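You operate a simulated robot arm through the tools that you are given. There is no shell and no other tool. Be economical: measure what you need, move in short steps, check, and stop when the job is done.

You run a simulated two-armed robot. Do the job below in one go: nothing can be reset, and whatever is moved stays where it is left.

## Task
Take the grey block and put it on top of the grey neck plug.

It is judged by the outcome, as a careful person would: the job done as asked, and still so three seconds after it is handed in. It fails if anything else is knocked over, pushed out of place, dropped, spilled or broken.

## Robot
Two 7-joint arms with two-finger parallel grippers on one trunk, on a base that drives. Base frame: it is fixed to the floor where the robot stands at the start and does not move with it; the origin is under the middle of the robot, x ahead of it, y to its left, z up. Lengths are in mm, angles in rad, forces in N, time in s.
The left shoulder is at the start at [60, 143, 884], the right one opposite. Payload 1.57 kg a hand.
Tool frame (each hand has its own): the origin (TCP) lies between the finger pads and is the grasp point; the fingertips stand 30 mm ahead of it; z points along the fingers, y is the line along which they close. Largest opening 110 mm; finger width 24, thickness 12; the body of the gripper, 48 by 112 mm, starts 78 mm behind the TCP.
Orientation is told as [roll, pitch, yaw] about the base's x, y, z axes, in that order, counted from this pose: with the fingers straight down and closing along the base's y, the tool's x points along the base's -x, its y along +y and its z along -z.

## Interface
- The arms move only by the tool arm_command. It takes "left_deltas", "right_deltas" or both (then of equal length, played together; a hand with none holds still); each is a list of rows, each an object (a shift or turn left out is 0, a gripper value left out holds the last) with "travel": the shift along the tool's x, y, z in units of 40 mm (1.0 is 40 mm), a list of three; "rot": the turn, a rotation vector about the tool's x, y, z in units of 6 degrees (1.0 is 6 degrees), a list of three; "gripper": the gripper command, from -1 (fully open) to 1 (shut), values between in proportion. In form: [{"travel": [dx, dy, dz], "rot": [ax, ay, az], "gripper": gripper}, ...]. A call has 1 to 20 rows; each row shifts and turns the commanded pose from where the row before left it, along the tool's axes as they then stand. A call with a number of a shift or a turn outside -1 to 1 is refused whole. Rows are played at 5 a second. More than 50 mm and 0.15 rad between two rows, or a gripper value outside its range, and nothing of the call is played. A pose out of reach is approached as far as the arm can. The call stops where the force on the tool passes 40 N (or 10 N more than at its start, if that is more) or the arm is blocked; 0.2 s more then pass. Each finger travels about 45 mm/s and halts on what it meets, pressing with about 25 N; the grip force reading is that of the motor and also rises with nothing between the fingers. The clock runs only during rows and for 0.2 s after the last one: add rows that do not move to give the fingers time. The reply holds the time, the measured pose of the TCP, the force on the tool along the base axes, the opening and the grip force, in the units named above and with some noise, and new pictures: "views" is both (left out), scene, wrist or none (wrist: the cameras of the hands that moved).
- Cameras (640 x 400 px; columns grow to the right, rows downward): "scene" is now at [39.9, 28.5, 1493.1]; the picture's right is [0.34, -0.94, 0.00], its down [-0.69, -0.25, -0.68] and it looks along [0.64, 0.23, -0.73] (base axes); focal length 252 px, centre (320, 200). "left" rides on the left gripper at [70, -16, -141] in its tool frame; the picture's right is [0.23, 0.97, 0.00], its down [-0.86, 0.20, -0.48] and it looks along [-0.47, 0.11, 0.88] (tool axes); focal length 222 px, centre (320, 200). "right" rides on the right gripper at [70, 16, -141] in its tool frame; the picture's right is [-0.23, 0.97, 0.00], its down [-0.86, -0.20, -0.48] and it looks along [-0.47, -0.11, 0.88] (tool axes); focal length 222 px, centre (320, 200). There is no depth. A picture from a camera that has moved, and an enlarged one, comes with that camera's place and axes in the base frame and with its lens. The place of the scene camera against the robot may be out by one fixed shift of up to 12 mm in any direction.
- move_column(by): slides the trunk up (or, below 0, down) by that many mm; the arms and the scene camera ride with it, the base frame stays. It gives what a move gives, with no picture.
- drive_base(legs): drives the robot by 1 to 6 legs, each [ahead, left, turn to the left] in mm, mm and rad, along the robot's own axes; the way and the turn of a leg run together, so that a leg with both is an arc; at most 1500 mm and 3.142 rad a leg. The arms and the cameras ride along, it lands a little off, and it stops where it bumps. It gives what a move gives, and a new picture of the scene camera.
- turn_head(pan, tilt): turns the head with the scene camera to pan (to the left, within 1.501 rad either way) and tilt (down, from -0.506 to 1.204), counted from straight ahead of the robot. It gives what a move gives, and a new picture of the scene camera.
- zoom(camera, box): a new picture of the part [left, top, right, bottom] of that camera's present view, enlarged. The clock stands still meanwhile.
- hand_in(): hands the job in; it is judged then, once.

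Work in short steps. Places have to be worked out from the pictures, the camera data and where the tool is seen: move nearer, look again, correct. Check each grasp and each placing, and mend what went wrong. You have 120 turns and 260 pictures in all, those below and enlarged ones among them. Open the grippers and draw the arms clear of the work before you hand the job in, unless the task says otherwise; then end with one line.

The tools are called after "Emit:" as name(argument=value, ...) on one line, values as JSON. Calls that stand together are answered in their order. arm_command: Moves the arms, as the interface text tells. Its arguments: {"type":"object","properties":{"left_deltas":{"type":"array","items":{"type":"object","properties":{"travel":{"type":"array","items":{"type":"number"}},"rot":{"type":"array","items":{"type":"number"}},"gripper":{"type":"number"}}}},"right_deltas":{"type":"array","items":{"type":"object","properties":{"travel":{"type":"array","items":{"type":"number"}},"rot":{"type":"array","items":{"type":"number"}},"gripper":{"type":"number"}}}},"views":{"type":"string","enum":["both","scene","wrist","none"]}},"required":[]} The other tools are called the same way: move_column (by) slides the trunk up or down; drive_base (legs) drives the base; turn_head (pan, tilt) turns the head that bears the scene camera; zoom (camera, box) takes an enlarged picture of a part of a camera's view; hand_in () hands the job in.

At the start:

```text
t: 0.0
left_ee_pos: [304.5, 346.6, 1075.5]
left_orientation: [0.0, 0.002, 0.001]
left_wrist_force: [-0.4, -0.9, -0.5]
left_grip_width: 110.1
left_grasp_force: 0.0
right_ee_pos: [389.6, 23.3, 1074.2]
right_orientation: [0.0, 0.0, 0.0]
right_wrist_force: [0.1, 0.5, -0.3]
right_grip_width: 110.1
right_grasp_force: 0.0
trunk travel left (down, up): [-483.0, 107.0]
robot x, y, heading: [-0.3, -0.3, -0.001]
head pan, tilt: [0.344, 0.817]
```

scene: 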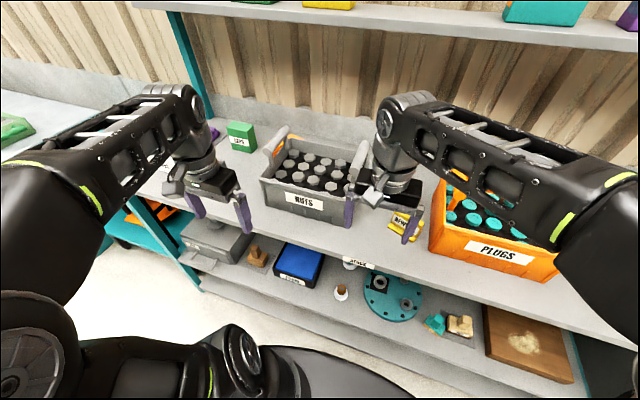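
right: 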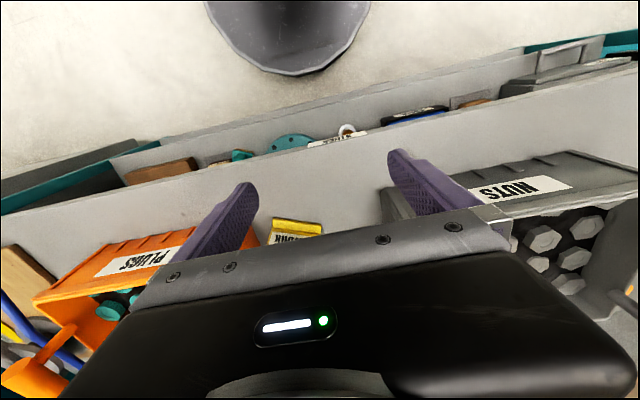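
left: 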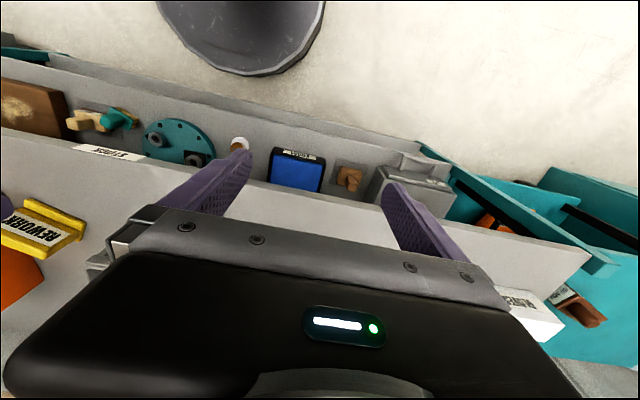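

The scene shows a multi-level bench with bins and a lower shelf. I zoom in to find the grey block and the grey neck plug.

Emit:
zoom(camera="scene", box=[160, 200, 400, 350])

Emit:
zoom(camera="scene", box=[330, 230, 570, 380])

Emit:
zoom(camera="scene", box=[220, 90, 460, 240])

```text
2.67 times, centred on (280, 275) of scene
camera zoom: at [39.9, 28.5, 1493.1], right [0.34, -0.94, 0.0], down [-0.69, -0.25, -0.68], along [0.64, 0.23, -0.73], focal length 671 px, centre (427, 0)
```

zoom: 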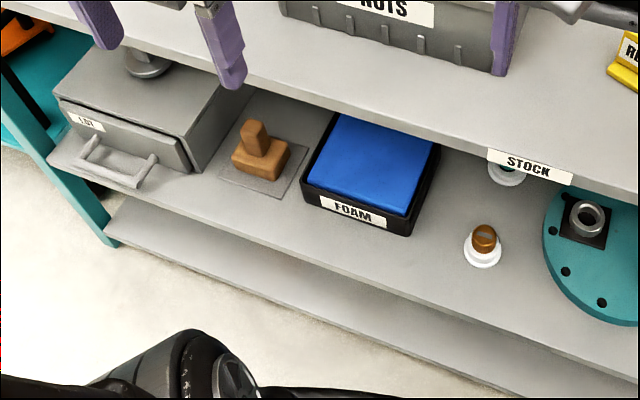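

```text
2.67 times, centred on (450, 305) of scene
camera zoom: at [39.9, 28.5, 1493.1], right [0.34, -0.94, 0.0], down [-0.69, -0.25, -0.68], along [0.64, 0.23, -0.73], focal length 671 px, centre (-27, -80)
```

zoom: 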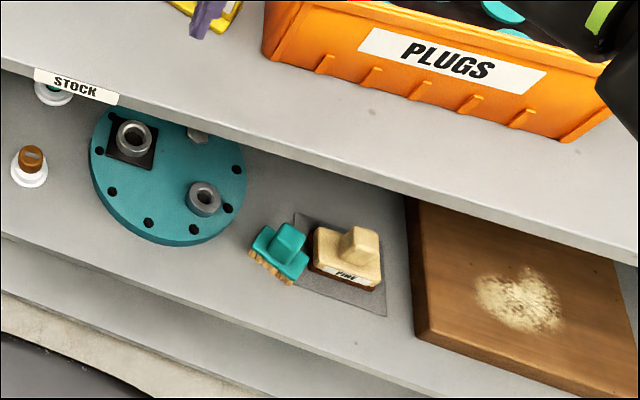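

```text
2.67 times, centred on (340, 165) of scene
camera zoom: at [39.9, 28.5, 1493.1], right [0.34, -0.94, 0.0], down [-0.69, -0.25, -0.68], along [0.64, 0.23, -0.73], focal length 671 px, centre (267, 293)
```

zoom: 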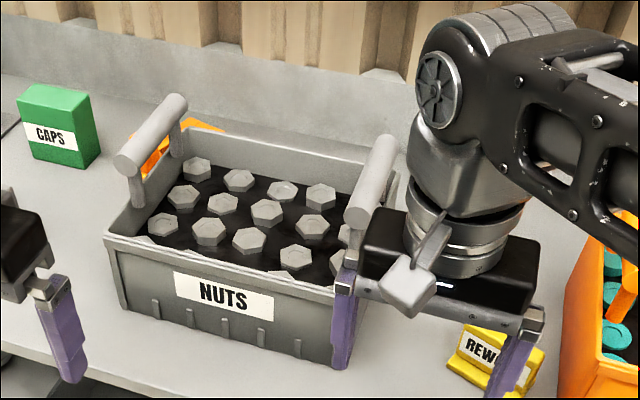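

I don't see an obvious grey block yet, so I'll look around with the head.

Emit:
turn_head(pan=-0.5, tilt=0.8)

Emit:
turn_head(pan=1.1, tilt=0.8)

Emit:
turn_head(pan=0.1, tilt=0.2)

```text
t: 1.2
left_ee_pos: [303.4, 346.4, 1074.4]
left_orientation: [-0.001, -0.001, 0.0]
left_wrist_force: [0.7, -0.3, 1.0]
left_grip_width: 109.9
left_grasp_force: 0.1
right_ee_pos: [389.8, 22.7, 1075.1]
right_orientation: [-0.001, -0.001, 0.001]
right_wrist_force: [-0.2, -0.1, 0.2]
right_grip_width: 110.0
right_grasp_force: 0.1
trunk travel left (down, up): [-483.0, 107.0]
robot x, y, heading: [-0.9, -0.8, 0.0]
head pan, tilt: [-0.499, 0.799]
camera scene: at [35.6, -36.9, 1494.5], right [-0.48, -0.88, 0.0], down [-0.63, 0.34, -0.7], along [0.61, -0.33, -0.72], focal length 252 px, centre (320, 200)
```

scene: 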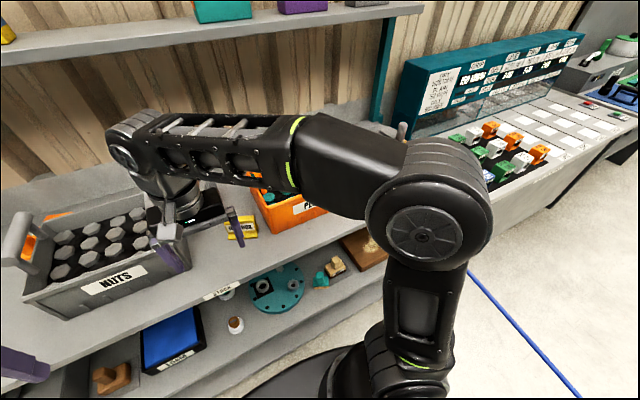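

```text
t: 2.8
left_ee_pos: [304.2, 346.8, 1075.0]
left_orientation: [0.001, 0.0, 0.0]
left_wrist_force: [0.9, -0.1, -0.2]
left_grip_width: 110.1
left_grasp_force: 0.1
right_ee_pos: [389.1, 22.7, 1073.9]
right_orientation: [-0.001, -0.003, 0.0]
right_wrist_force: [1.0, 0.2, 0.3]
right_grip_width: 109.9
right_grasp_force: 0.0
trunk travel left (down, up): [-483.0, 107.0]
robot x, y, heading: [-1.4, 0.8, -0.003]
head pan, tilt: [1.1, 0.799]
camera scene: at [1.4, 73.5, 1494.5], right [0.89, -0.45, 0.0], down [-0.33, -0.64, -0.7], along [0.32, 0.62, -0.72], focal length 252 px, centre (320, 200)
```

scene: 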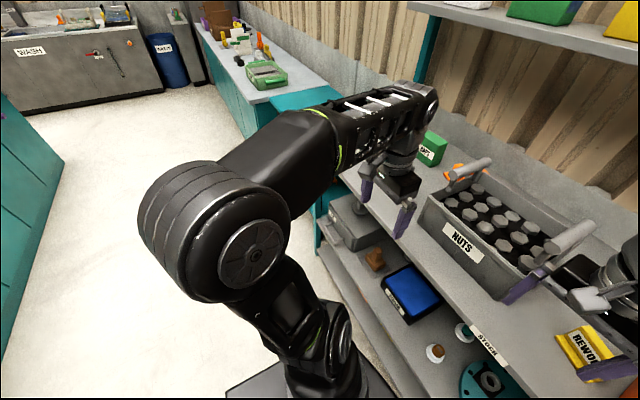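

```text
t: 4.1
left_ee_pos: [304.5, 347.0, 1074.9]
left_orientation: [0.0, 0.0, 0.0]
left_wrist_force: [-0.2, -0.6, 0.5]
left_grip_width: 110.1
left_grasp_force: 0.0
right_ee_pos: [389.4, 22.3, 1075.8]
right_orientation: [0.0, 0.0, 0.001]
right_wrist_force: [-0.3, -0.4, 1.4]
right_grip_width: 110.3
right_grasp_force: 0.1
trunk travel left (down, up): [-483.0, 107.0]
robot x, y, heading: [-0.7, -2.5, 0.0]
head pan, tilt: [0.099, 0.201]
camera scene: at [57.5, 11.0, 1548.1], right [0.1, -0.99, 0.0], down [-0.2, -0.02, -0.98], along [0.97, 0.1, -0.2], focal length 252 px, centre (320, 200)
```

scene: 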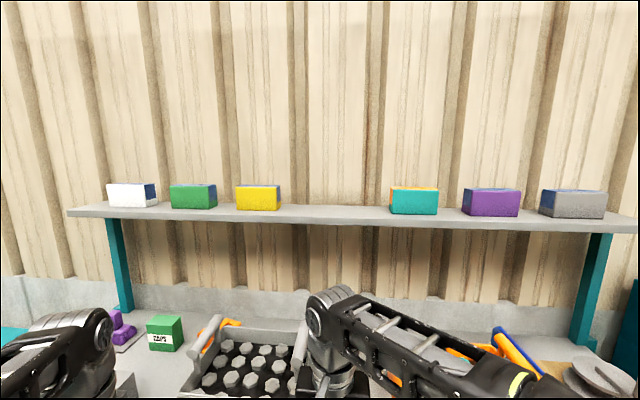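

Shelf bins are overhead; the arms hide much. I'll back off and look at the whole bench from further away.

Emit:
drive_base(legs=[[-450, 0, 0]])

Emit:
turn_head(pan=0.0, tilt=0.55)

```text
t: 6.8
left_ee_pos: [-147.9, 346.8, 1074.6]
left_orientation: [0.001, -0.001, -0.004]
left_wrist_force: [0.0, 0.2, 0.3]
left_grip_width: 110.0
left_grasp_force: 0.1
right_ee_pos: [-62.5, 21.6, 1076.0]
right_orientation: [0.0, -0.001, -0.004]
right_wrist_force: [-1.7, 0.3, 0.1]
right_grip_width: 109.8
right_grasp_force: 0.1
trunk travel left (down, up): [-483.0, 107.0]
robot x, y, heading: [-452.2, 1.7, -0.002]
head pan, tilt: [0.099, 0.201]
camera scene: at [-395.2, 11.3, 1548.2], right [0.1, -1.0, 0.0], down [-0.2, -0.02, -0.98], along [0.98, 0.09, -0.2], focal length 252 px, centre (320, 200)
```

scene: 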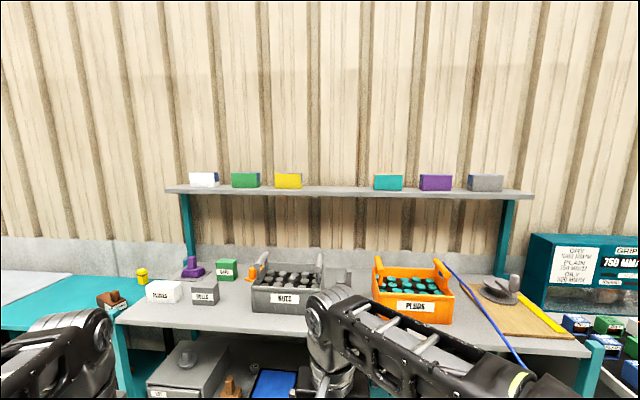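

```text
t: 7.7
left_ee_pos: [-147.7, 347.6, 1074.4]
left_orientation: [0.0, 0.001, 0.0]
left_wrist_force: [-0.1, 0.2, -0.6]
left_grip_width: 110.0
left_grasp_force: 0.1
right_ee_pos: [-62.0, 22.0, 1075.1]
right_orientation: [0.0, -0.003, -0.004]
right_wrist_force: [-0.2, 0.0, -0.8]
right_grip_width: 110.1
right_grasp_force: 0.0
trunk travel left (down, up): [-483.0, 107.0]
robot x, y, heading: [-450.7, -1.4, -0.002]
head pan, tilt: [0.0, 0.55]
camera scene: at [-397.3, 2.1, 1516.0], right [0.0, -1.0, 0.0], down [-0.52, 0.0, -0.85], along [0.85, 0.0, -0.52], focal length 252 px, centre (320, 200)
```

scene: 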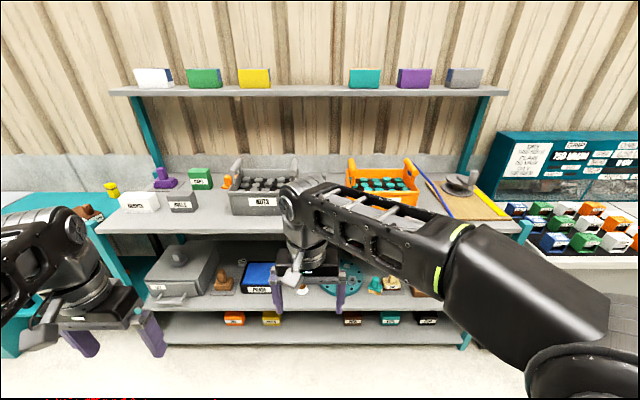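

Emit:
zoom(camera="scene", box=[90, 150, 330, 300])

Emit:
zoom(camera="scene", box=[310, 140, 550, 290])

Emit:
zoom(camera="scene", box=[220, 250, 460, 400])

Emit:
zoom(camera="scene", box=[480, 120, 640, 260])

```text
2.67 times, centred on (210, 225) of scene
camera zoom: at [-397.3, 2.1, 1516.0], right [0.0, -1.0, 0.0], down [-0.52, 0.0, -0.85], along [0.85, 0.0, -0.52], focal length 671 px, centre (613, 133)
```

zoom: 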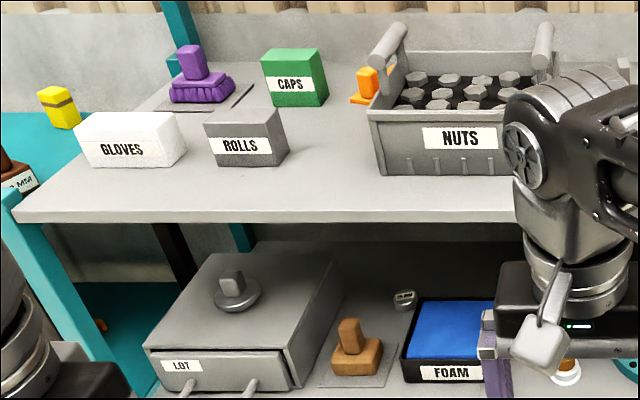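

```text
2.67 times, centred on (430, 215) of scene
camera zoom: at [-397.3, 2.1, 1516.0], right [0.0, -1.0, 0.0], down [-0.52, 0.0, -0.85], along [0.85, 0.0, -0.52], focal length 671 px, centre (27, 160)
```

zoom: 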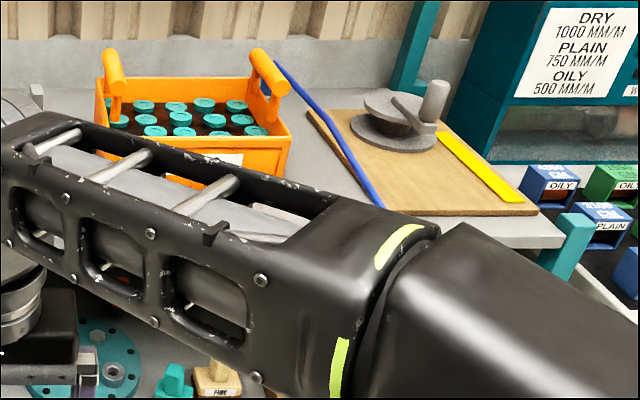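

```text
2.67 times, centred on (340, 325) of scene
camera zoom: at [-397.3, 2.1, 1516.0], right [0.0, -1.0, 0.0], down [-0.52, 0.0, -0.85], along [0.85, 0.0, -0.52], focal length 671 px, centre (267, -133)
```

zoom: 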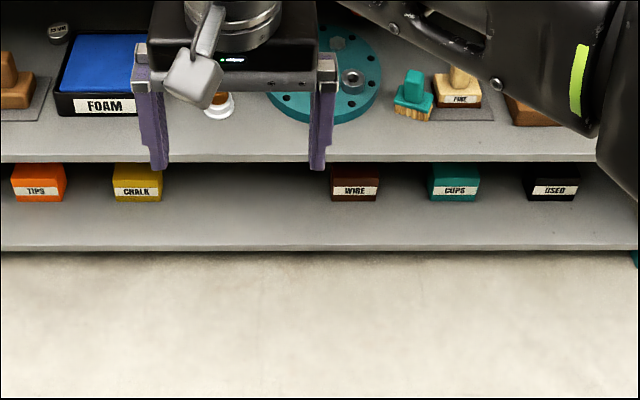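

```text
2.86 times, centred on (560, 190) of scene
camera zoom: at [-397.3, 2.1, 1516.0], right [0.0, -1.0, 0.0], down [-0.52, 0.0, -0.85], along [0.85, 0.0, -0.52], focal length 719 px, centre (-366, 229)
```

zoom: 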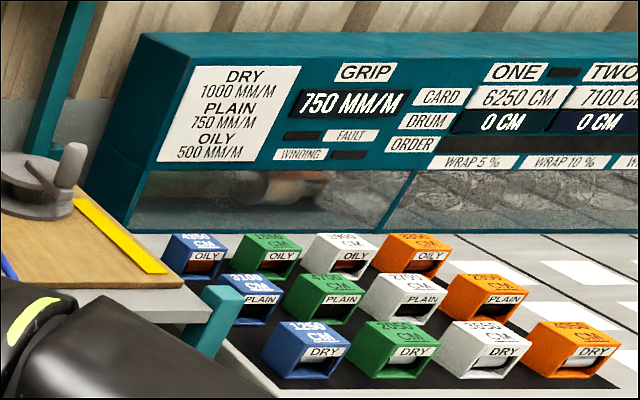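

Still no clear match. I'll survey the rest of the room from here, both sides.

Emit:
turn_head(pan=0.9, tilt=0.3)

Emit:
zoom(camera="scene", box=[200, 80, 500, 267])

Emit:
turn_head(pan=-0.9, tilt=0.4)

Emit:
turn_head(pan=-1.5, tilt=0.3)

Emit:
turn_head(pan=1.5, tilt=0.3)

```text
t: 8.9
left_ee_pos: [-147.4, 347.6, 1075.7]
left_orientation: [-0.001, 0.001, -0.003]
left_wrist_force: [-0.3, 0.4, 0.8]
left_grip_width: 110.0
left_grasp_force: 0.1
right_ee_pos: [-62.8, 21.6, 1075.7]
right_orientation: [0.001, -0.001, -0.005]
right_wrist_force: [-0.3, 0.4, 0.1]
right_grip_width: 109.9
right_grasp_force: 0.1
trunk travel left (down, up): [-483.0, 107.0]
robot x, y, heading: [-454.9, -1.0, -0.006]
head pan, tilt: [0.901, 0.3]
camera scene: at [-428.9, 75.3, 1538.9], right [0.78, -0.62, 0.0], down [-0.18, -0.23, -0.96], along [0.6, 0.75, -0.3], focal length 252 px, centre (320, 200)
```

scene: 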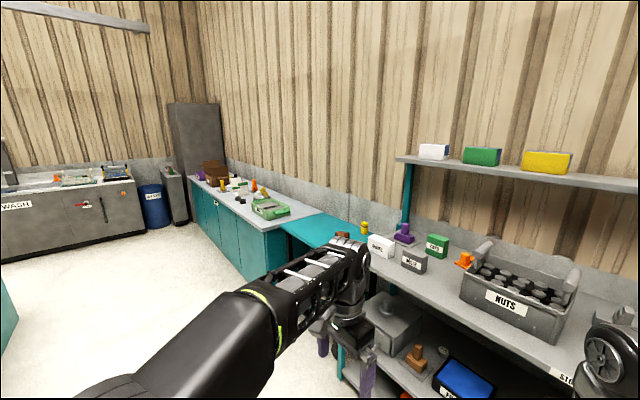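

```text
2.13 times, centred on (350, 174) of scene
camera zoom: at [-428.9, 75.3, 1538.9], right [0.78, -0.62, 0.0], down [-0.18, -0.23, -0.96], along [0.6, 0.75, -0.3], focal length 537 px, centre (256, 256)
```

zoom: 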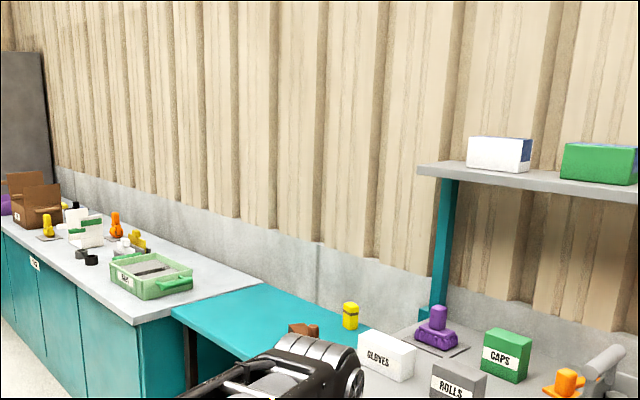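

```text
t: 10.7
left_ee_pos: [-147.5, 346.4, 1075.2]
left_orientation: [0.0, 0.0, -0.002]
left_wrist_force: [0.2, -0.1, 0.2]
left_grip_width: 110.0
left_grasp_force: 0.1
right_ee_pos: [-62.0, 22.3, 1074.5]
right_orientation: [-0.001, -0.001, -0.005]
right_wrist_force: [1.4, 0.4, 0.2]
right_grip_width: 110.0
right_grasp_force: 0.0
trunk travel left (down, up): [-483.0, 107.0]
robot x, y, heading: [-452.4, 0.1, -0.008]
head pan, tilt: [-0.901, 0.4]
camera scene: at [-429.7, -70.4, 1529.6], right [-0.78, -0.62, 0.0], down [-0.24, 0.31, -0.92], along [0.57, -0.72, -0.39], focal length 252 px, centre (320, 200)
```

scene: 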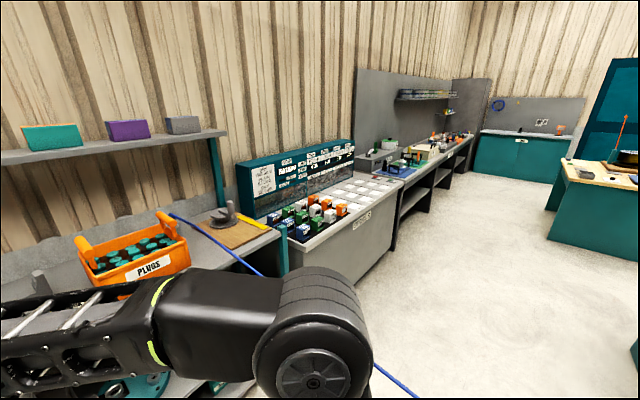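

```text
t: 11.7
left_ee_pos: [-146.9, 346.7, 1076.0]
left_orientation: [-0.001, 0.001, -0.001]
left_wrist_force: [-0.1, -0.3, 0.3]
left_grip_width: 109.9
left_grasp_force: 0.1
right_ee_pos: [-61.1, 22.3, 1074.9]
right_orientation: [0.001, -0.002, -0.001]
right_wrist_force: [-0.3, 0.4, 0.2]
right_grip_width: 110.2
right_grasp_force: 0.1
trunk travel left (down, up): [-483.0, 107.0]
robot x, y, heading: [-451.1, -0.5, 0.002]
head pan, tilt: [-1.499, 0.3]
camera scene: at [-480.6, -90.8, 1538.9], right [-1.0, -0.07, 0.0], down [-0.02, 0.3, -0.96], along [0.07, -0.95, -0.3], focal length 252 px, centre (320, 200)
```

scene: 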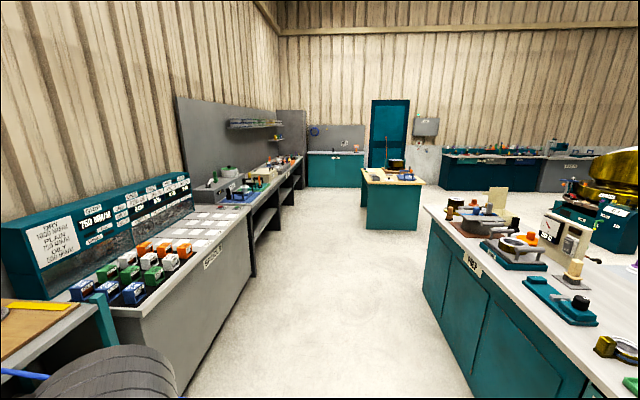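

```text
t: 14.3
left_ee_pos: [-146.8, 346.7, 1075.3]
left_orientation: [0.001, 0.001, -0.003]
left_wrist_force: [0.3, -0.1, 0.4]
left_grip_width: 109.9
left_grasp_force: 0.1
right_ee_pos: [-61.3, 20.7, 1075.2]
right_orientation: [0.0, -0.002, -0.006]
right_wrist_force: [-0.4, 0.2, 0.3]
right_grip_width: 109.9
right_grasp_force: 0.1
trunk travel left (down, up): [-483.0, 107.0]
robot x, y, heading: [-449.3, 2.1, -0.003]
head pan, tilt: [1.499, 0.3]
camera scene: at [-480.2, 95.4, 1538.9], right [1.0, -0.07, 0.0], down [-0.02, -0.29, -0.96], along [0.07, 0.95, -0.3], focal length 252 px, centre (320, 200)
```

scene: 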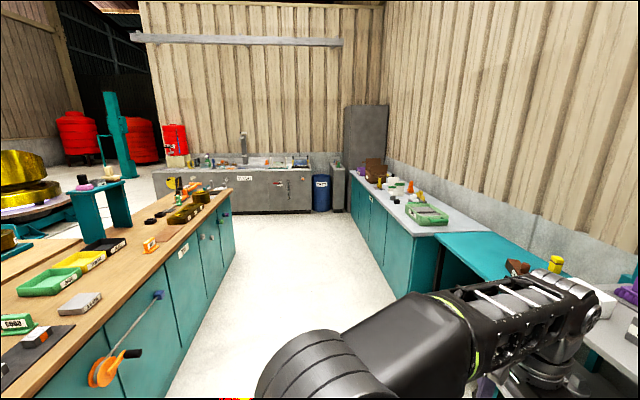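

The local work surface (z≈528) is the lower shelf, so the objects are likely there. I'll lower the trunk for a flatter look into it.

Emit:
move_column(by=-440)

Emit:
turn_head(pan=0.0, tilt=0.45)

```text
refused: -440 is not a number from -400 to 400
```

```text
t: 15.9
left_ee_pos: [-147.3, 347.3, 1076.3]
left_orientation: [0.001, -0.002, -0.002]
left_wrist_force: [0.4, 0.4, 0.5]
left_grip_width: 109.9
left_grasp_force: 0.1
right_ee_pos: [-62.1, 22.2, 1074.3]
right_orientation: [0.002, -0.002, -0.001]
right_wrist_force: [0.3, 0.7, 0.4]
right_grip_width: 109.6
right_grasp_force: 0.0
trunk travel left (down, up): [-483.0, 107.0]
robot x, y, heading: [-451.8, 0.8, -0.005]
head pan, tilt: [0.0, 0.45]
camera scene: at [-395.2, 2.2, 1525.0], right [0.0, -1.0, 0.0], down [-0.44, 0.0, -0.9], along [0.9, 0.0, -0.44], focal length 252 px, centre (320, 200)
```

scene: 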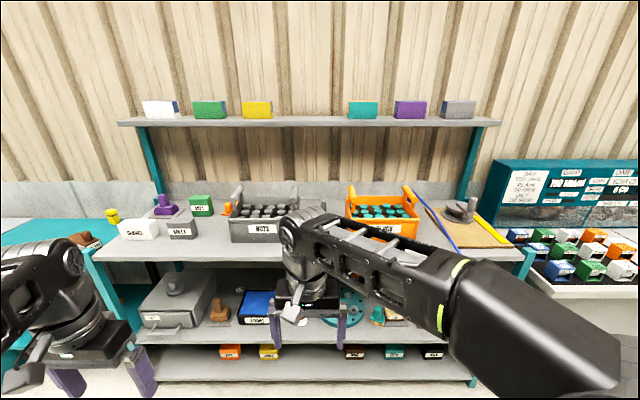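

Emit:
move_column(by=-380)

Emit:
turn_head(pan=0.0, tilt=0.5)

```text
t: 19.5
left_ee_pos: [-146.9, 346.7, 694.5]
left_orientation: [0.001, 0.0, -0.003]
left_wrist_force: [0.2, 1.1, 0.1]
left_grip_width: 109.9
left_grasp_force: 0.0
right_ee_pos: [-61.9, 21.5, 694.9]
right_orientation: [-0.001, -0.001, -0.004]
right_wrist_force: [0.3, 0.1, -0.3]
right_grip_width: 109.8
right_grasp_force: 0.0
trunk travel left (down, up): [-103.0, 487.0]
robot x, y, heading: [-453.2, 2.2, -0.001]
head pan, tilt: [0.0, 0.45]
```

```text
t: 20.2
left_ee_pos: [-146.8, 347.6, 694.9]
left_orientation: [0.0, 0.0, -0.002]
left_wrist_force: [-0.4, -0.2, -0.3]
left_grip_width: 110.0
left_grasp_force: 0.1
right_ee_pos: [-62.9, 22.0, 696.1]
right_orientation: [-0.001, -0.003, -0.002]
right_wrist_force: [-0.2, 1.2, -0.1]
right_grip_width: 109.8
right_grasp_force: 0.1
trunk travel left (down, up): [-103.0, 487.0]
robot x, y, heading: [-451.8, 3.7, -0.002]
head pan, tilt: [0.0, 0.499]
camera scene: at [-396.1, 2.1, 1140.5], right [0.0, -1.0, 0.0], down [-0.48, 0.0, -0.88], along [0.88, 0.0, -0.48], focal length 252 px, centre (320, 200)
```

scene: 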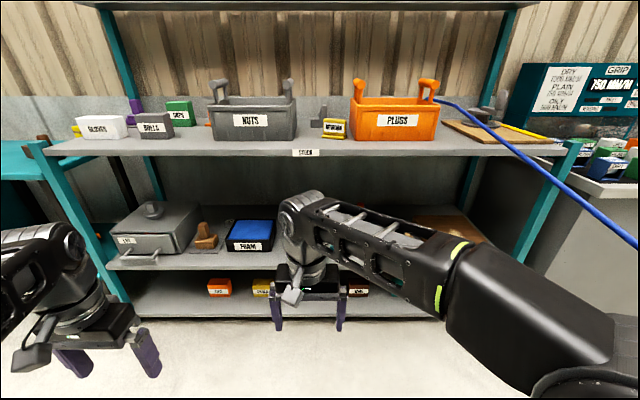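

Something grey stands beside REWORK on the upper surface. I move the right arm aside and zoom.

Emit:
arm_command(right_deltas=[{"travel": [0.5, -1, 0]}, {"travel": [0.5, -1, 0]}, {"travel": [0.5, -1, 0]}, {"travel": [0.5, -1, 0]}, {"travel": [0.5, -1, 0]}, {"travel": [0, -1, 0]}, {"travel": [0, -1, 0]}, {"travel": [0, -1, 0]}, {"travel": [0, -1, 0]}, {"travel": [0, -1, 0]}], views="scene")

Emit:
zoom(camera="scene", box=[180, 60, 360, 170])

Emit:
zoom(camera="scene", box=[300, 170, 500, 295])

Emit:
zoom(camera="scene", box=[110, 170, 310, 295])

```text
t: 22.4
left_ee_pos: [-147.7, 346.6, 694.7]
left_orientation: [-0.001, 0.001, -0.001]
left_wrist_force: [0.0, 0.4, -0.6]
left_grip_width: 110.3
left_grasp_force: 0.1
right_ee_pos: [-141.5, -350.4, 673.3]
right_orientation: [0.095, -0.018, 0.004]
right_wrist_force: [-0.4, -1.0, -0.3]
right_grip_width: 109.9
right_grasp_force: 0.1
right hand out of reach, approached as far as the arm can: row 2, 3, 4, 5
trunk travel left (down, up): [-103.0, 487.0]
robot x, y, heading: [-447.8, 1.6, -0.006]
head pan, tilt: [0.0, 0.499]
camera scene: at [-396.2, 2.2, 1140.5], right [0.0, -1.0, 0.0], down [-0.48, 0.0, -0.88], along [0.88, 0.0, -0.48], focal length 252 px, centre (320, 200)
```

scene: 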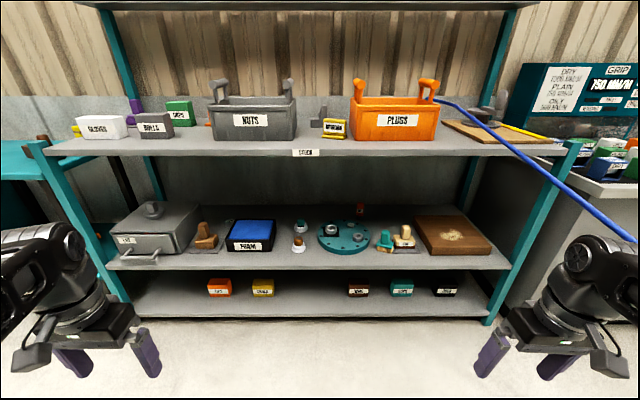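

```text
3.56 times, centred on (270, 115) of scene
camera zoom: at [-396.2, 2.2, 1140.5], right [0.0, -1.0, 0.0], down [-0.48, 0.0, -0.88], along [0.88, 0.0, -0.48], focal length 895 px, centre (498, 502)
```

zoom: 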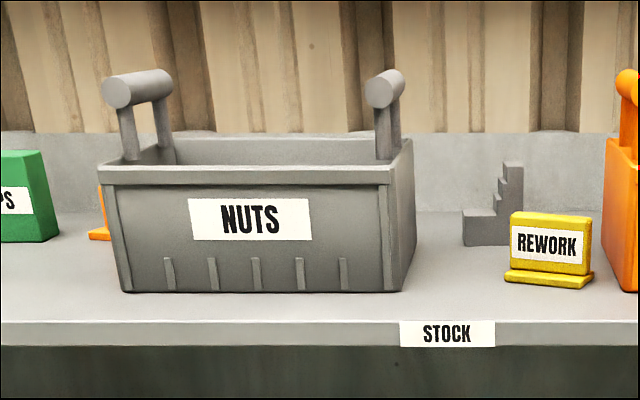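

```text
3.20 times, centred on (400, 232) of scene
camera zoom: at [-396.2, 2.2, 1140.5], right [0.0, -1.0, 0.0], down [-0.48, 0.0, -0.88], along [0.88, 0.0, -0.48], focal length 805 px, centre (64, 96)
```

zoom: 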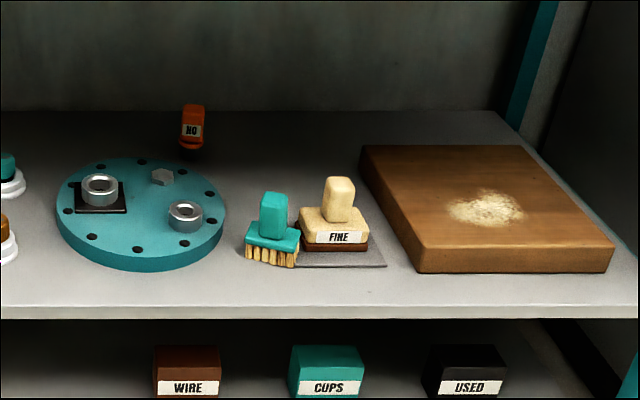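

```text
3.20 times, centred on (210, 232) of scene
camera zoom: at [-396.2, 2.2, 1140.5], right [0.0, -1.0, 0.0], down [-0.48, 0.0, -0.88], along [0.88, 0.0, -0.48], focal length 805 px, centre (672, 96)
```

zoom: 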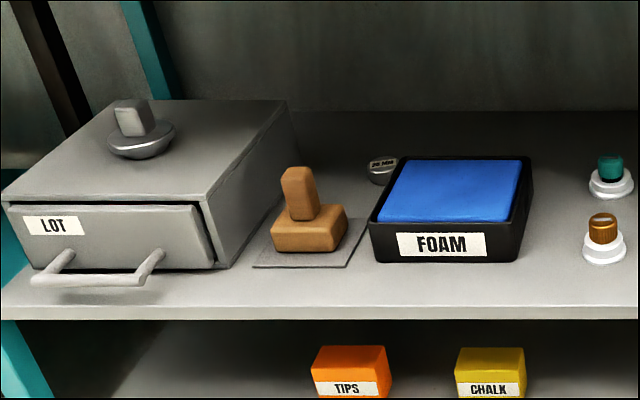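

The candidates lie on the lower shelf; I zoom tighter on the LOT knob, the 20 MM disc and the flange.

Emit:
zoom(camera="scene", box=[130, 190, 190, 228])

Emit:
zoom(camera="scene", box=[215, 205, 315, 268])

Emit:
zoom(camera="scene", box=[310, 195, 380, 260])

```text
10.53 times, centred on (160, 209) of scene
camera zoom: at [-396.2, 2.2, 1140.5], right [0.0, -1.0, 0.0], down [-0.48, 0.0, -0.88], along [0.88, 0.0, -0.48], focal length 2649 px, centre (2004, 105)
```

zoom: 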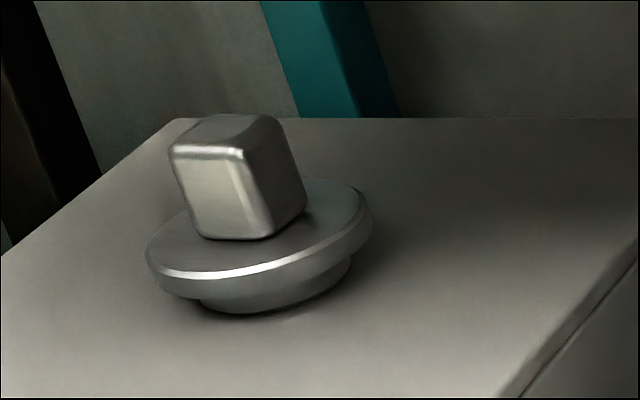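

```text
6.35 times, centred on (265, 236) of scene
camera zoom: at [-396.2, 2.2, 1140.5], right [0.0, -1.0, 0.0], down [-0.48, 0.0, -0.88], along [0.88, 0.0, -0.48], focal length 1598 px, centre (669, -32)
```

zoom: 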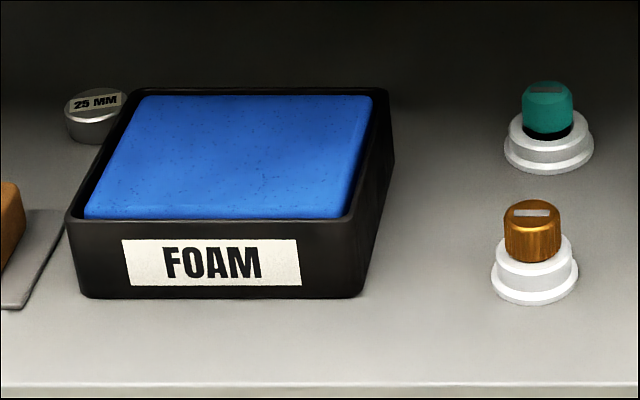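

```text
6.15 times, centred on (345, 228) of scene
camera zoom: at [-396.2, 2.2, 1140.5], right [0.0, -1.0, 0.0], down [-0.48, 0.0, -0.88], along [0.88, 0.0, -0.48], focal length 1549 px, centre (166, 31)
```

zoom: 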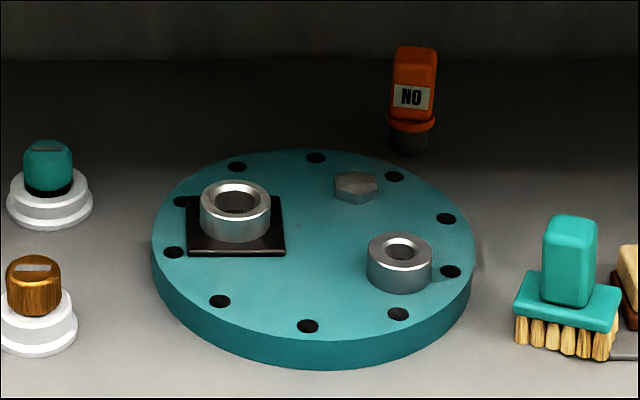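

No obvious "neck plug" here, so I'll inspect the neighbouring benches from a raised camera before deciding.

Emit:
move_column(by=380)

Emit:
turn_head(pan=-1.5, tilt=0.3)

Emit:
zoom(camera="scene", box=[420, 160, 640, 400])

Emit:
zoom(camera="scene", box=[170, 110, 440, 270])

Emit:
turn_head(pan=1.5, tilt=0.3)

Emit:
zoom(camera="scene", box=[0, 140, 280, 400])

Emit:
zoom(camera="scene", box=[340, 140, 500, 240])

Emit:
zoom(camera="scene", box=[150, 120, 350, 220])

```text
t: 26.0
left_ee_pos: [-147.2, 347.1, 1075.0]
left_orientation: [0.0, 0.0, -0.003]
left_wrist_force: [0.5, 0.3, -0.4]
left_grip_width: 109.7
left_grasp_force: 0.0
right_ee_pos: [-140.5, -349.3, 1052.6]
right_orientation: [0.1, -0.019, 0.006]
right_wrist_force: [0.0, 0.0, -0.9]
right_grip_width: 110.3
right_grasp_force: 0.1
trunk travel left (down, up): [-483.0, 107.0]
robot x, y, heading: [-454.0, 1.3, -0.005]
head pan, tilt: [0.0, 0.499]
```

```text
t: 27.6
left_ee_pos: [-147.2, 346.3, 1074.5]
left_orientation: [-0.002, 0.001, -0.002]
left_wrist_force: [0.3, -0.3, 0.0]
left_grip_width: 110.2
left_grasp_force: 0.2
right_ee_pos: [-140.7, -349.9, 1052.4]
right_orientation: [0.097, -0.021, 0.006]
right_wrist_force: [1.1, -0.1, -0.3]
right_grip_width: 109.8
right_grasp_force: 0.0
trunk travel left (down, up): [-483.0, 107.0]
robot x, y, heading: [-452.9, -2.4, -0.002]
head pan, tilt: [-1.499, 0.3]
camera scene: at [-480.6, -90.9, 1538.9], right [-1.0, -0.07, 0.0], down [-0.02, 0.3, -0.96], along [0.07, -0.95, -0.3], focal length 252 px, centre (320, 200)
```

scene: 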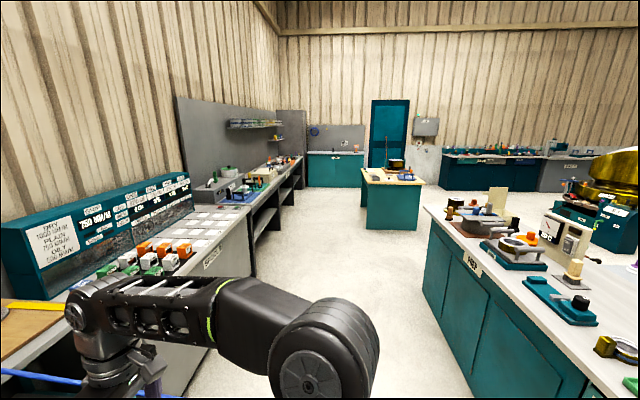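

```text
1.67 times, centred on (530, 280) of scene
camera zoom: at [-480.6, -90.9, 1538.9], right [-1.0, -0.07, 0.0], down [-0.02, 0.3, -0.96], along [0.07, -0.95, -0.3], focal length 420 px, centre (-30, 67)
```

zoom: 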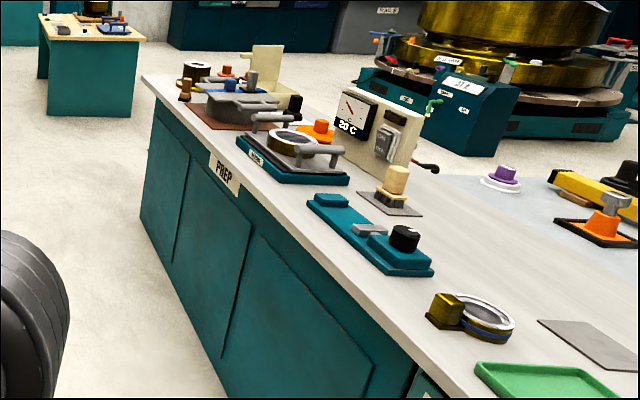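

```text
2.37 times, centred on (305, 190) of scene
camera zoom: at [-480.6, -90.9, 1538.9], right [-1.0, -0.07, 0.0], down [-0.02, 0.3, -0.96], along [0.07, -0.95, -0.3], focal length 597 px, centre (356, 224)
```

zoom: 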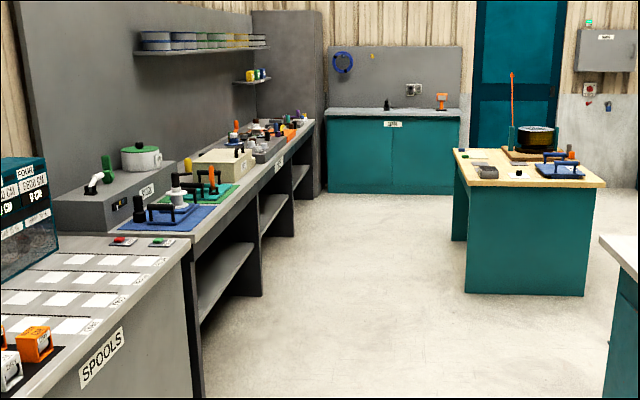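

```text
t: 30.2
left_ee_pos: [-148.2, 347.1, 1076.0]
left_orientation: [0.0, -0.001, -0.003]
left_wrist_force: [-0.5, -0.6, -0.1]
left_grip_width: 110.1
left_grasp_force: 0.1
right_ee_pos: [-141.0, -349.7, 1053.9]
right_orientation: [0.097, -0.019, 0.003]
right_wrist_force: [-0.5, 0.4, -0.2]
right_grip_width: 110.1
right_grasp_force: 0.1
trunk travel left (down, up): [-483.0, 107.0]
robot x, y, heading: [-451.2, 1.3, -0.003]
head pan, tilt: [1.499, 0.3]
camera scene: at [-480.2, 95.4, 1538.9], right [1.0, -0.07, 0.0], down [-0.02, -0.29, -0.96], along [0.07, 0.95, -0.3], focal length 252 px, centre (320, 200)
```

scene: 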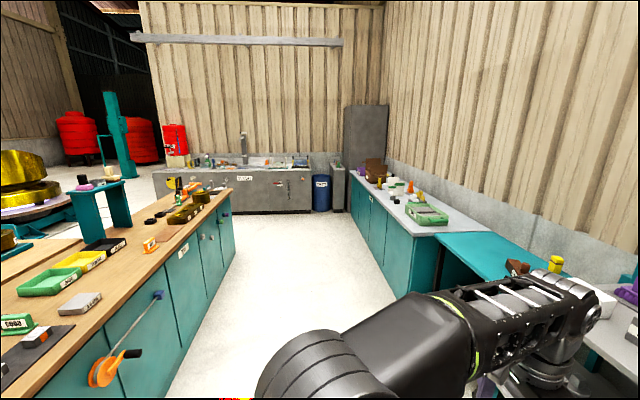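

```text
1.54 times, centred on (140, 270) of scene
camera zoom: at [-480.2, 95.4, 1538.9], right [1.0, -0.07, 0.0], down [-0.02, -0.29, -0.96], along [0.07, 0.95, -0.3], focal length 387 px, centre (597, 92)
```

zoom: 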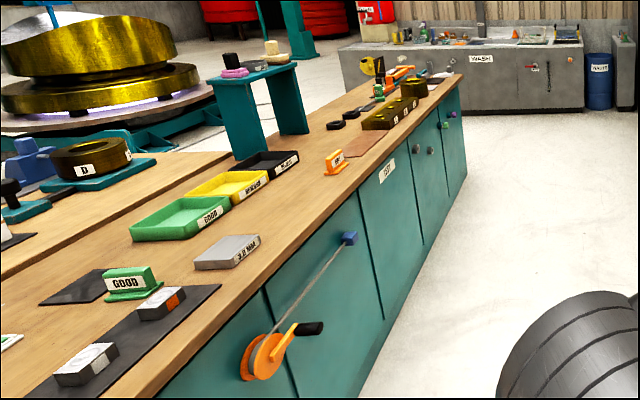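

```text
4.00 times, centred on (420, 190) of scene
camera zoom: at [-480.2, 95.4, 1538.9], right [1.0, -0.07, 0.0], down [-0.02, -0.29, -0.96], along [0.07, 0.95, -0.3], focal length 1007 px, centre (-80, 240)
```

zoom: 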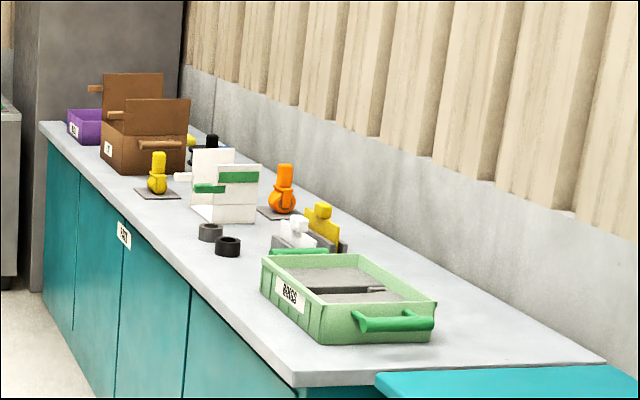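

```text
3.20 times, centred on (250, 170) of scene
camera zoom: at [-480.2, 95.4, 1538.9], right [1.0, -0.07, 0.0], down [-0.02, -0.29, -0.96], along [0.07, 0.95, -0.3], focal length 805 px, centre (544, 296)
```

zoom: 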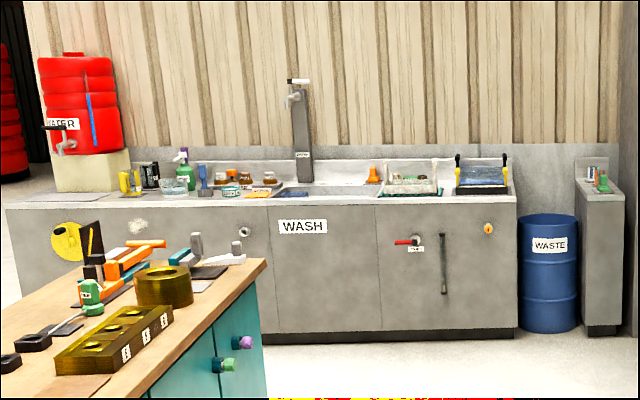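

By triangulation the shelf levels come out near z≈885, 380 and 70, so z≈528 is perhaps the top of the LOT box, where a grey plug-like item stands. I'll look closer by driving to face it.

Emit:
drive_base(legs=[[0, 600, 0]])

Emit:
move_column(by=-300)

Emit:
turn_head(pan=0.0, tilt=0.65)

```text
t: 33.6
left_ee_pos: [-146.1, 943.4, 1073.9]
left_orientation: [0.0, 0.0, -0.003]
left_wrist_force: [0.6, -0.9, -0.5]
left_grip_width: 110.1
left_grasp_force: 0.1
right_ee_pos: [-140.5, 247.5, 1052.9]
right_orientation: [0.096, -0.019, 0.005]
right_wrist_force: [-0.3, 0.1, -0.4]
right_grip_width: 109.7
right_grasp_force: 0.1
trunk travel left (down, up): [-483.0, 107.0]
robot x, y, heading: [-449.7, 597.1, -0.003]
head pan, tilt: [1.499, 0.3]
camera scene: at [-479.2, 692.0, 1538.8], right [1.0, -0.07, 0.0], down [-0.02, -0.3, -0.96], along [0.07, 0.95, -0.3], focal length 252 px, centre (320, 200)
```

scene: 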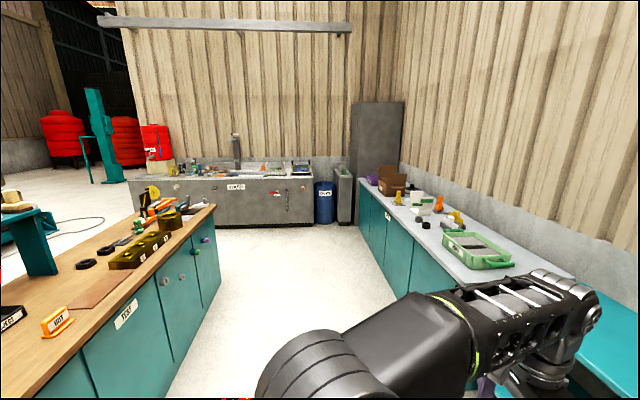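

```text
t: 36.6
left_ee_pos: [-147.5, 944.4, 775.4]
left_orientation: [0.0, -0.001, -0.003]
left_wrist_force: [-0.4, -0.6, -0.3]
left_grip_width: 109.8
left_grasp_force: 0.1
right_ee_pos: [-139.0, 247.8, 752.9]
right_orientation: [0.098, -0.019, 0.006]
right_wrist_force: [0.6, -0.9, 0.4]
right_grip_width: 109.8
right_grasp_force: 0.0
trunk travel left (down, up): [-183.0, 407.0]
robot x, y, heading: [-453.2, 595.4, -0.004]
head pan, tilt: [1.499, 0.3]
```

```text
t: 38.2
left_ee_pos: [-147.0, 943.1, 774.7]
left_orientation: [0.0, 0.001, -0.001]
left_wrist_force: [-0.7, 0.0, -0.5]
left_grip_width: 110.2
left_grasp_force: 0.1
right_ee_pos: [-139.0, 246.4, 753.8]
right_orientation: [0.096, -0.02, 0.004]
right_wrist_force: [0.0, 0.6, 0.4]
right_grip_width: 110.1
right_grasp_force: 0.0
trunk travel left (down, up): [-183.0, 407.0]
robot x, y, heading: [-451.7, 595.0, -0.001]
head pan, tilt: [0.0, 0.649]
camera scene: at [-399.2, 598.1, 1207.1], right [0.0, -1.0, 0.0], down [-0.6, 0.0, -0.8], along [0.8, 0.0, -0.6], focal length 252 px, centre (320, 200)
```

scene: 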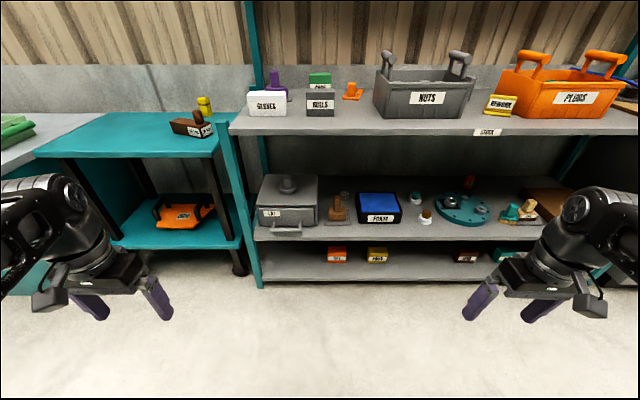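

Emit:
zoom(camera="scene", box=[250, 160, 350, 240])

Emit:
zoom(camera="scene", box=[30, 80, 250, 270])

```text
5.00 times, centred on (300, 200) of scene
camera zoom: at [-399.2, 598.1, 1207.1], right [0.0, -1.0, 0.0], down [-0.6, 0.0, -0.8], along [0.8, 0.0, -0.6], focal length 1258 px, centre (420, 200)
```

zoom: 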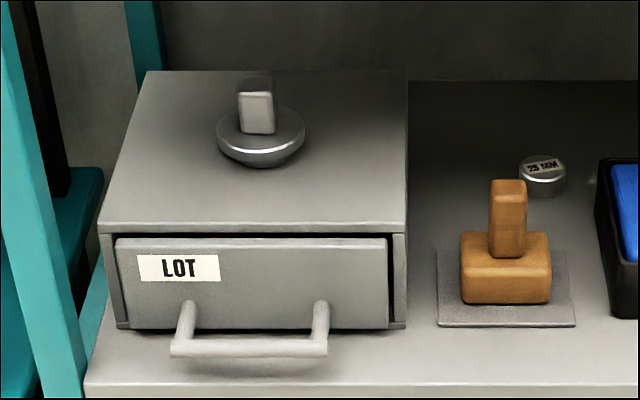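

```text
2.11 times, centred on (140, 175) of scene
camera zoom: at [-399.2, 598.1, 1207.1], right [0.0, -1.0, 0.0], down [-0.6, 0.0, -0.8], along [0.8, 0.0, -0.6], focal length 530 px, centre (699, 253)
```

zoom: 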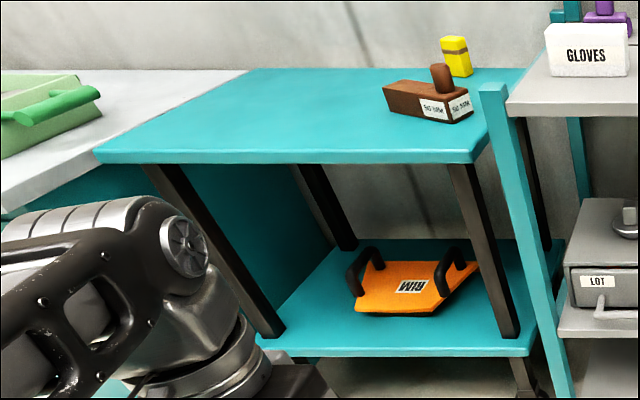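

The LOT-top item looks like a plug. To be certain about the block I'll also scan the area behind the robot, turning the base a bit with the column up.

Emit:
move_column(by=300)

Emit:
drive_base(legs=[[0, -600, 0], [0, 0, 0.8]])

Emit:
turn_head(pan=1.5, tilt=0.45)

```text
t: 41.2
left_ee_pos: [-147.3, 943.8, 1075.1]
left_orientation: [-0.001, 0.0, -0.001]
left_wrist_force: [-0.4, 1.0, 0.4]
left_grip_width: 110.0
left_grasp_force: 0.0
right_ee_pos: [-138.5, 246.3, 1053.6]
right_orientation: [0.099, -0.019, 0.006]
right_wrist_force: [1.4, -0.2, 1.1]
right_grip_width: 109.9
right_grasp_force: 0.0
trunk travel left (down, up): [-483.0, 107.0]
robot x, y, heading: [-455.3, 600.3, -0.001]
head pan, tilt: [0.0, 0.649]
```

```text
t: 46.7
left_ee_pos: [-489.9, 458.5, 1074.5]
left_orientation: [0.0, 0.0, 0.805]
left_wrist_force: [0.5, -0.6, -0.4]
left_grip_width: 110.0
left_grasp_force: 0.0
right_ee_pos: [19.2, -18.9, 1054.0]
right_orientation: [0.1, -0.02, 0.811]
right_wrist_force: [-0.4, 0.3, -0.8]
right_grip_width: 110.0
right_grasp_force: 0.0
trunk travel left (down, up): [-483.0, 107.0]
robot x, y, heading: [-448.0, -0.7, 0.806]
head pan, tilt: [0.0, 0.649]
camera scene: at [-416.2, 41.5, 1507.1], right [0.72, -0.69, 0.0], down [-0.42, -0.44, -0.8], along [0.55, 0.57, -0.6], focal length 252 px, centre (320, 200)
```

scene: 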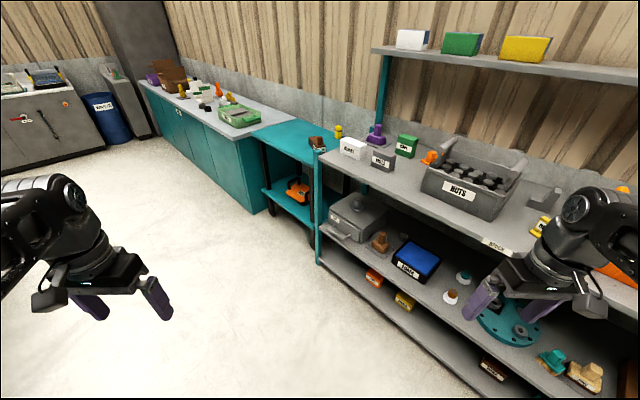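

```text
t: 48.3
left_ee_pos: [-489.7, 458.4, 1075.8]
left_orientation: [0.0, 0.0, 0.804]
left_wrist_force: [0.1, -0.4, -1.0]
left_grip_width: 110.0
left_grasp_force: 0.1
right_ee_pos: [17.6, -19.0, 1053.7]
right_orientation: [0.098, -0.019, 0.811]
right_wrist_force: [0.3, -0.1, 0.7]
right_grip_width: 109.8
right_grasp_force: 0.0
trunk travel left (down, up): [-483.0, 107.0]
robot x, y, heading: [-451.9, -4.9, 0.802]
head pan, tilt: [1.499, 0.45]
camera scene: at [-537.8, 47.3, 1525.0], right [0.74, 0.67, 0.0], down [0.29, -0.32, -0.9], along [-0.6, 0.67, -0.44], focal length 252 px, centre (320, 200)
```

scene: 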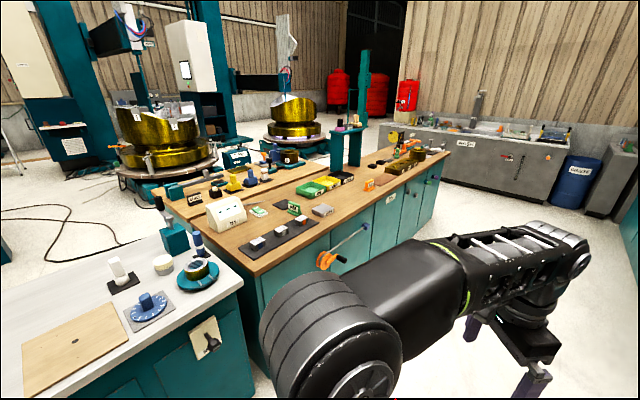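

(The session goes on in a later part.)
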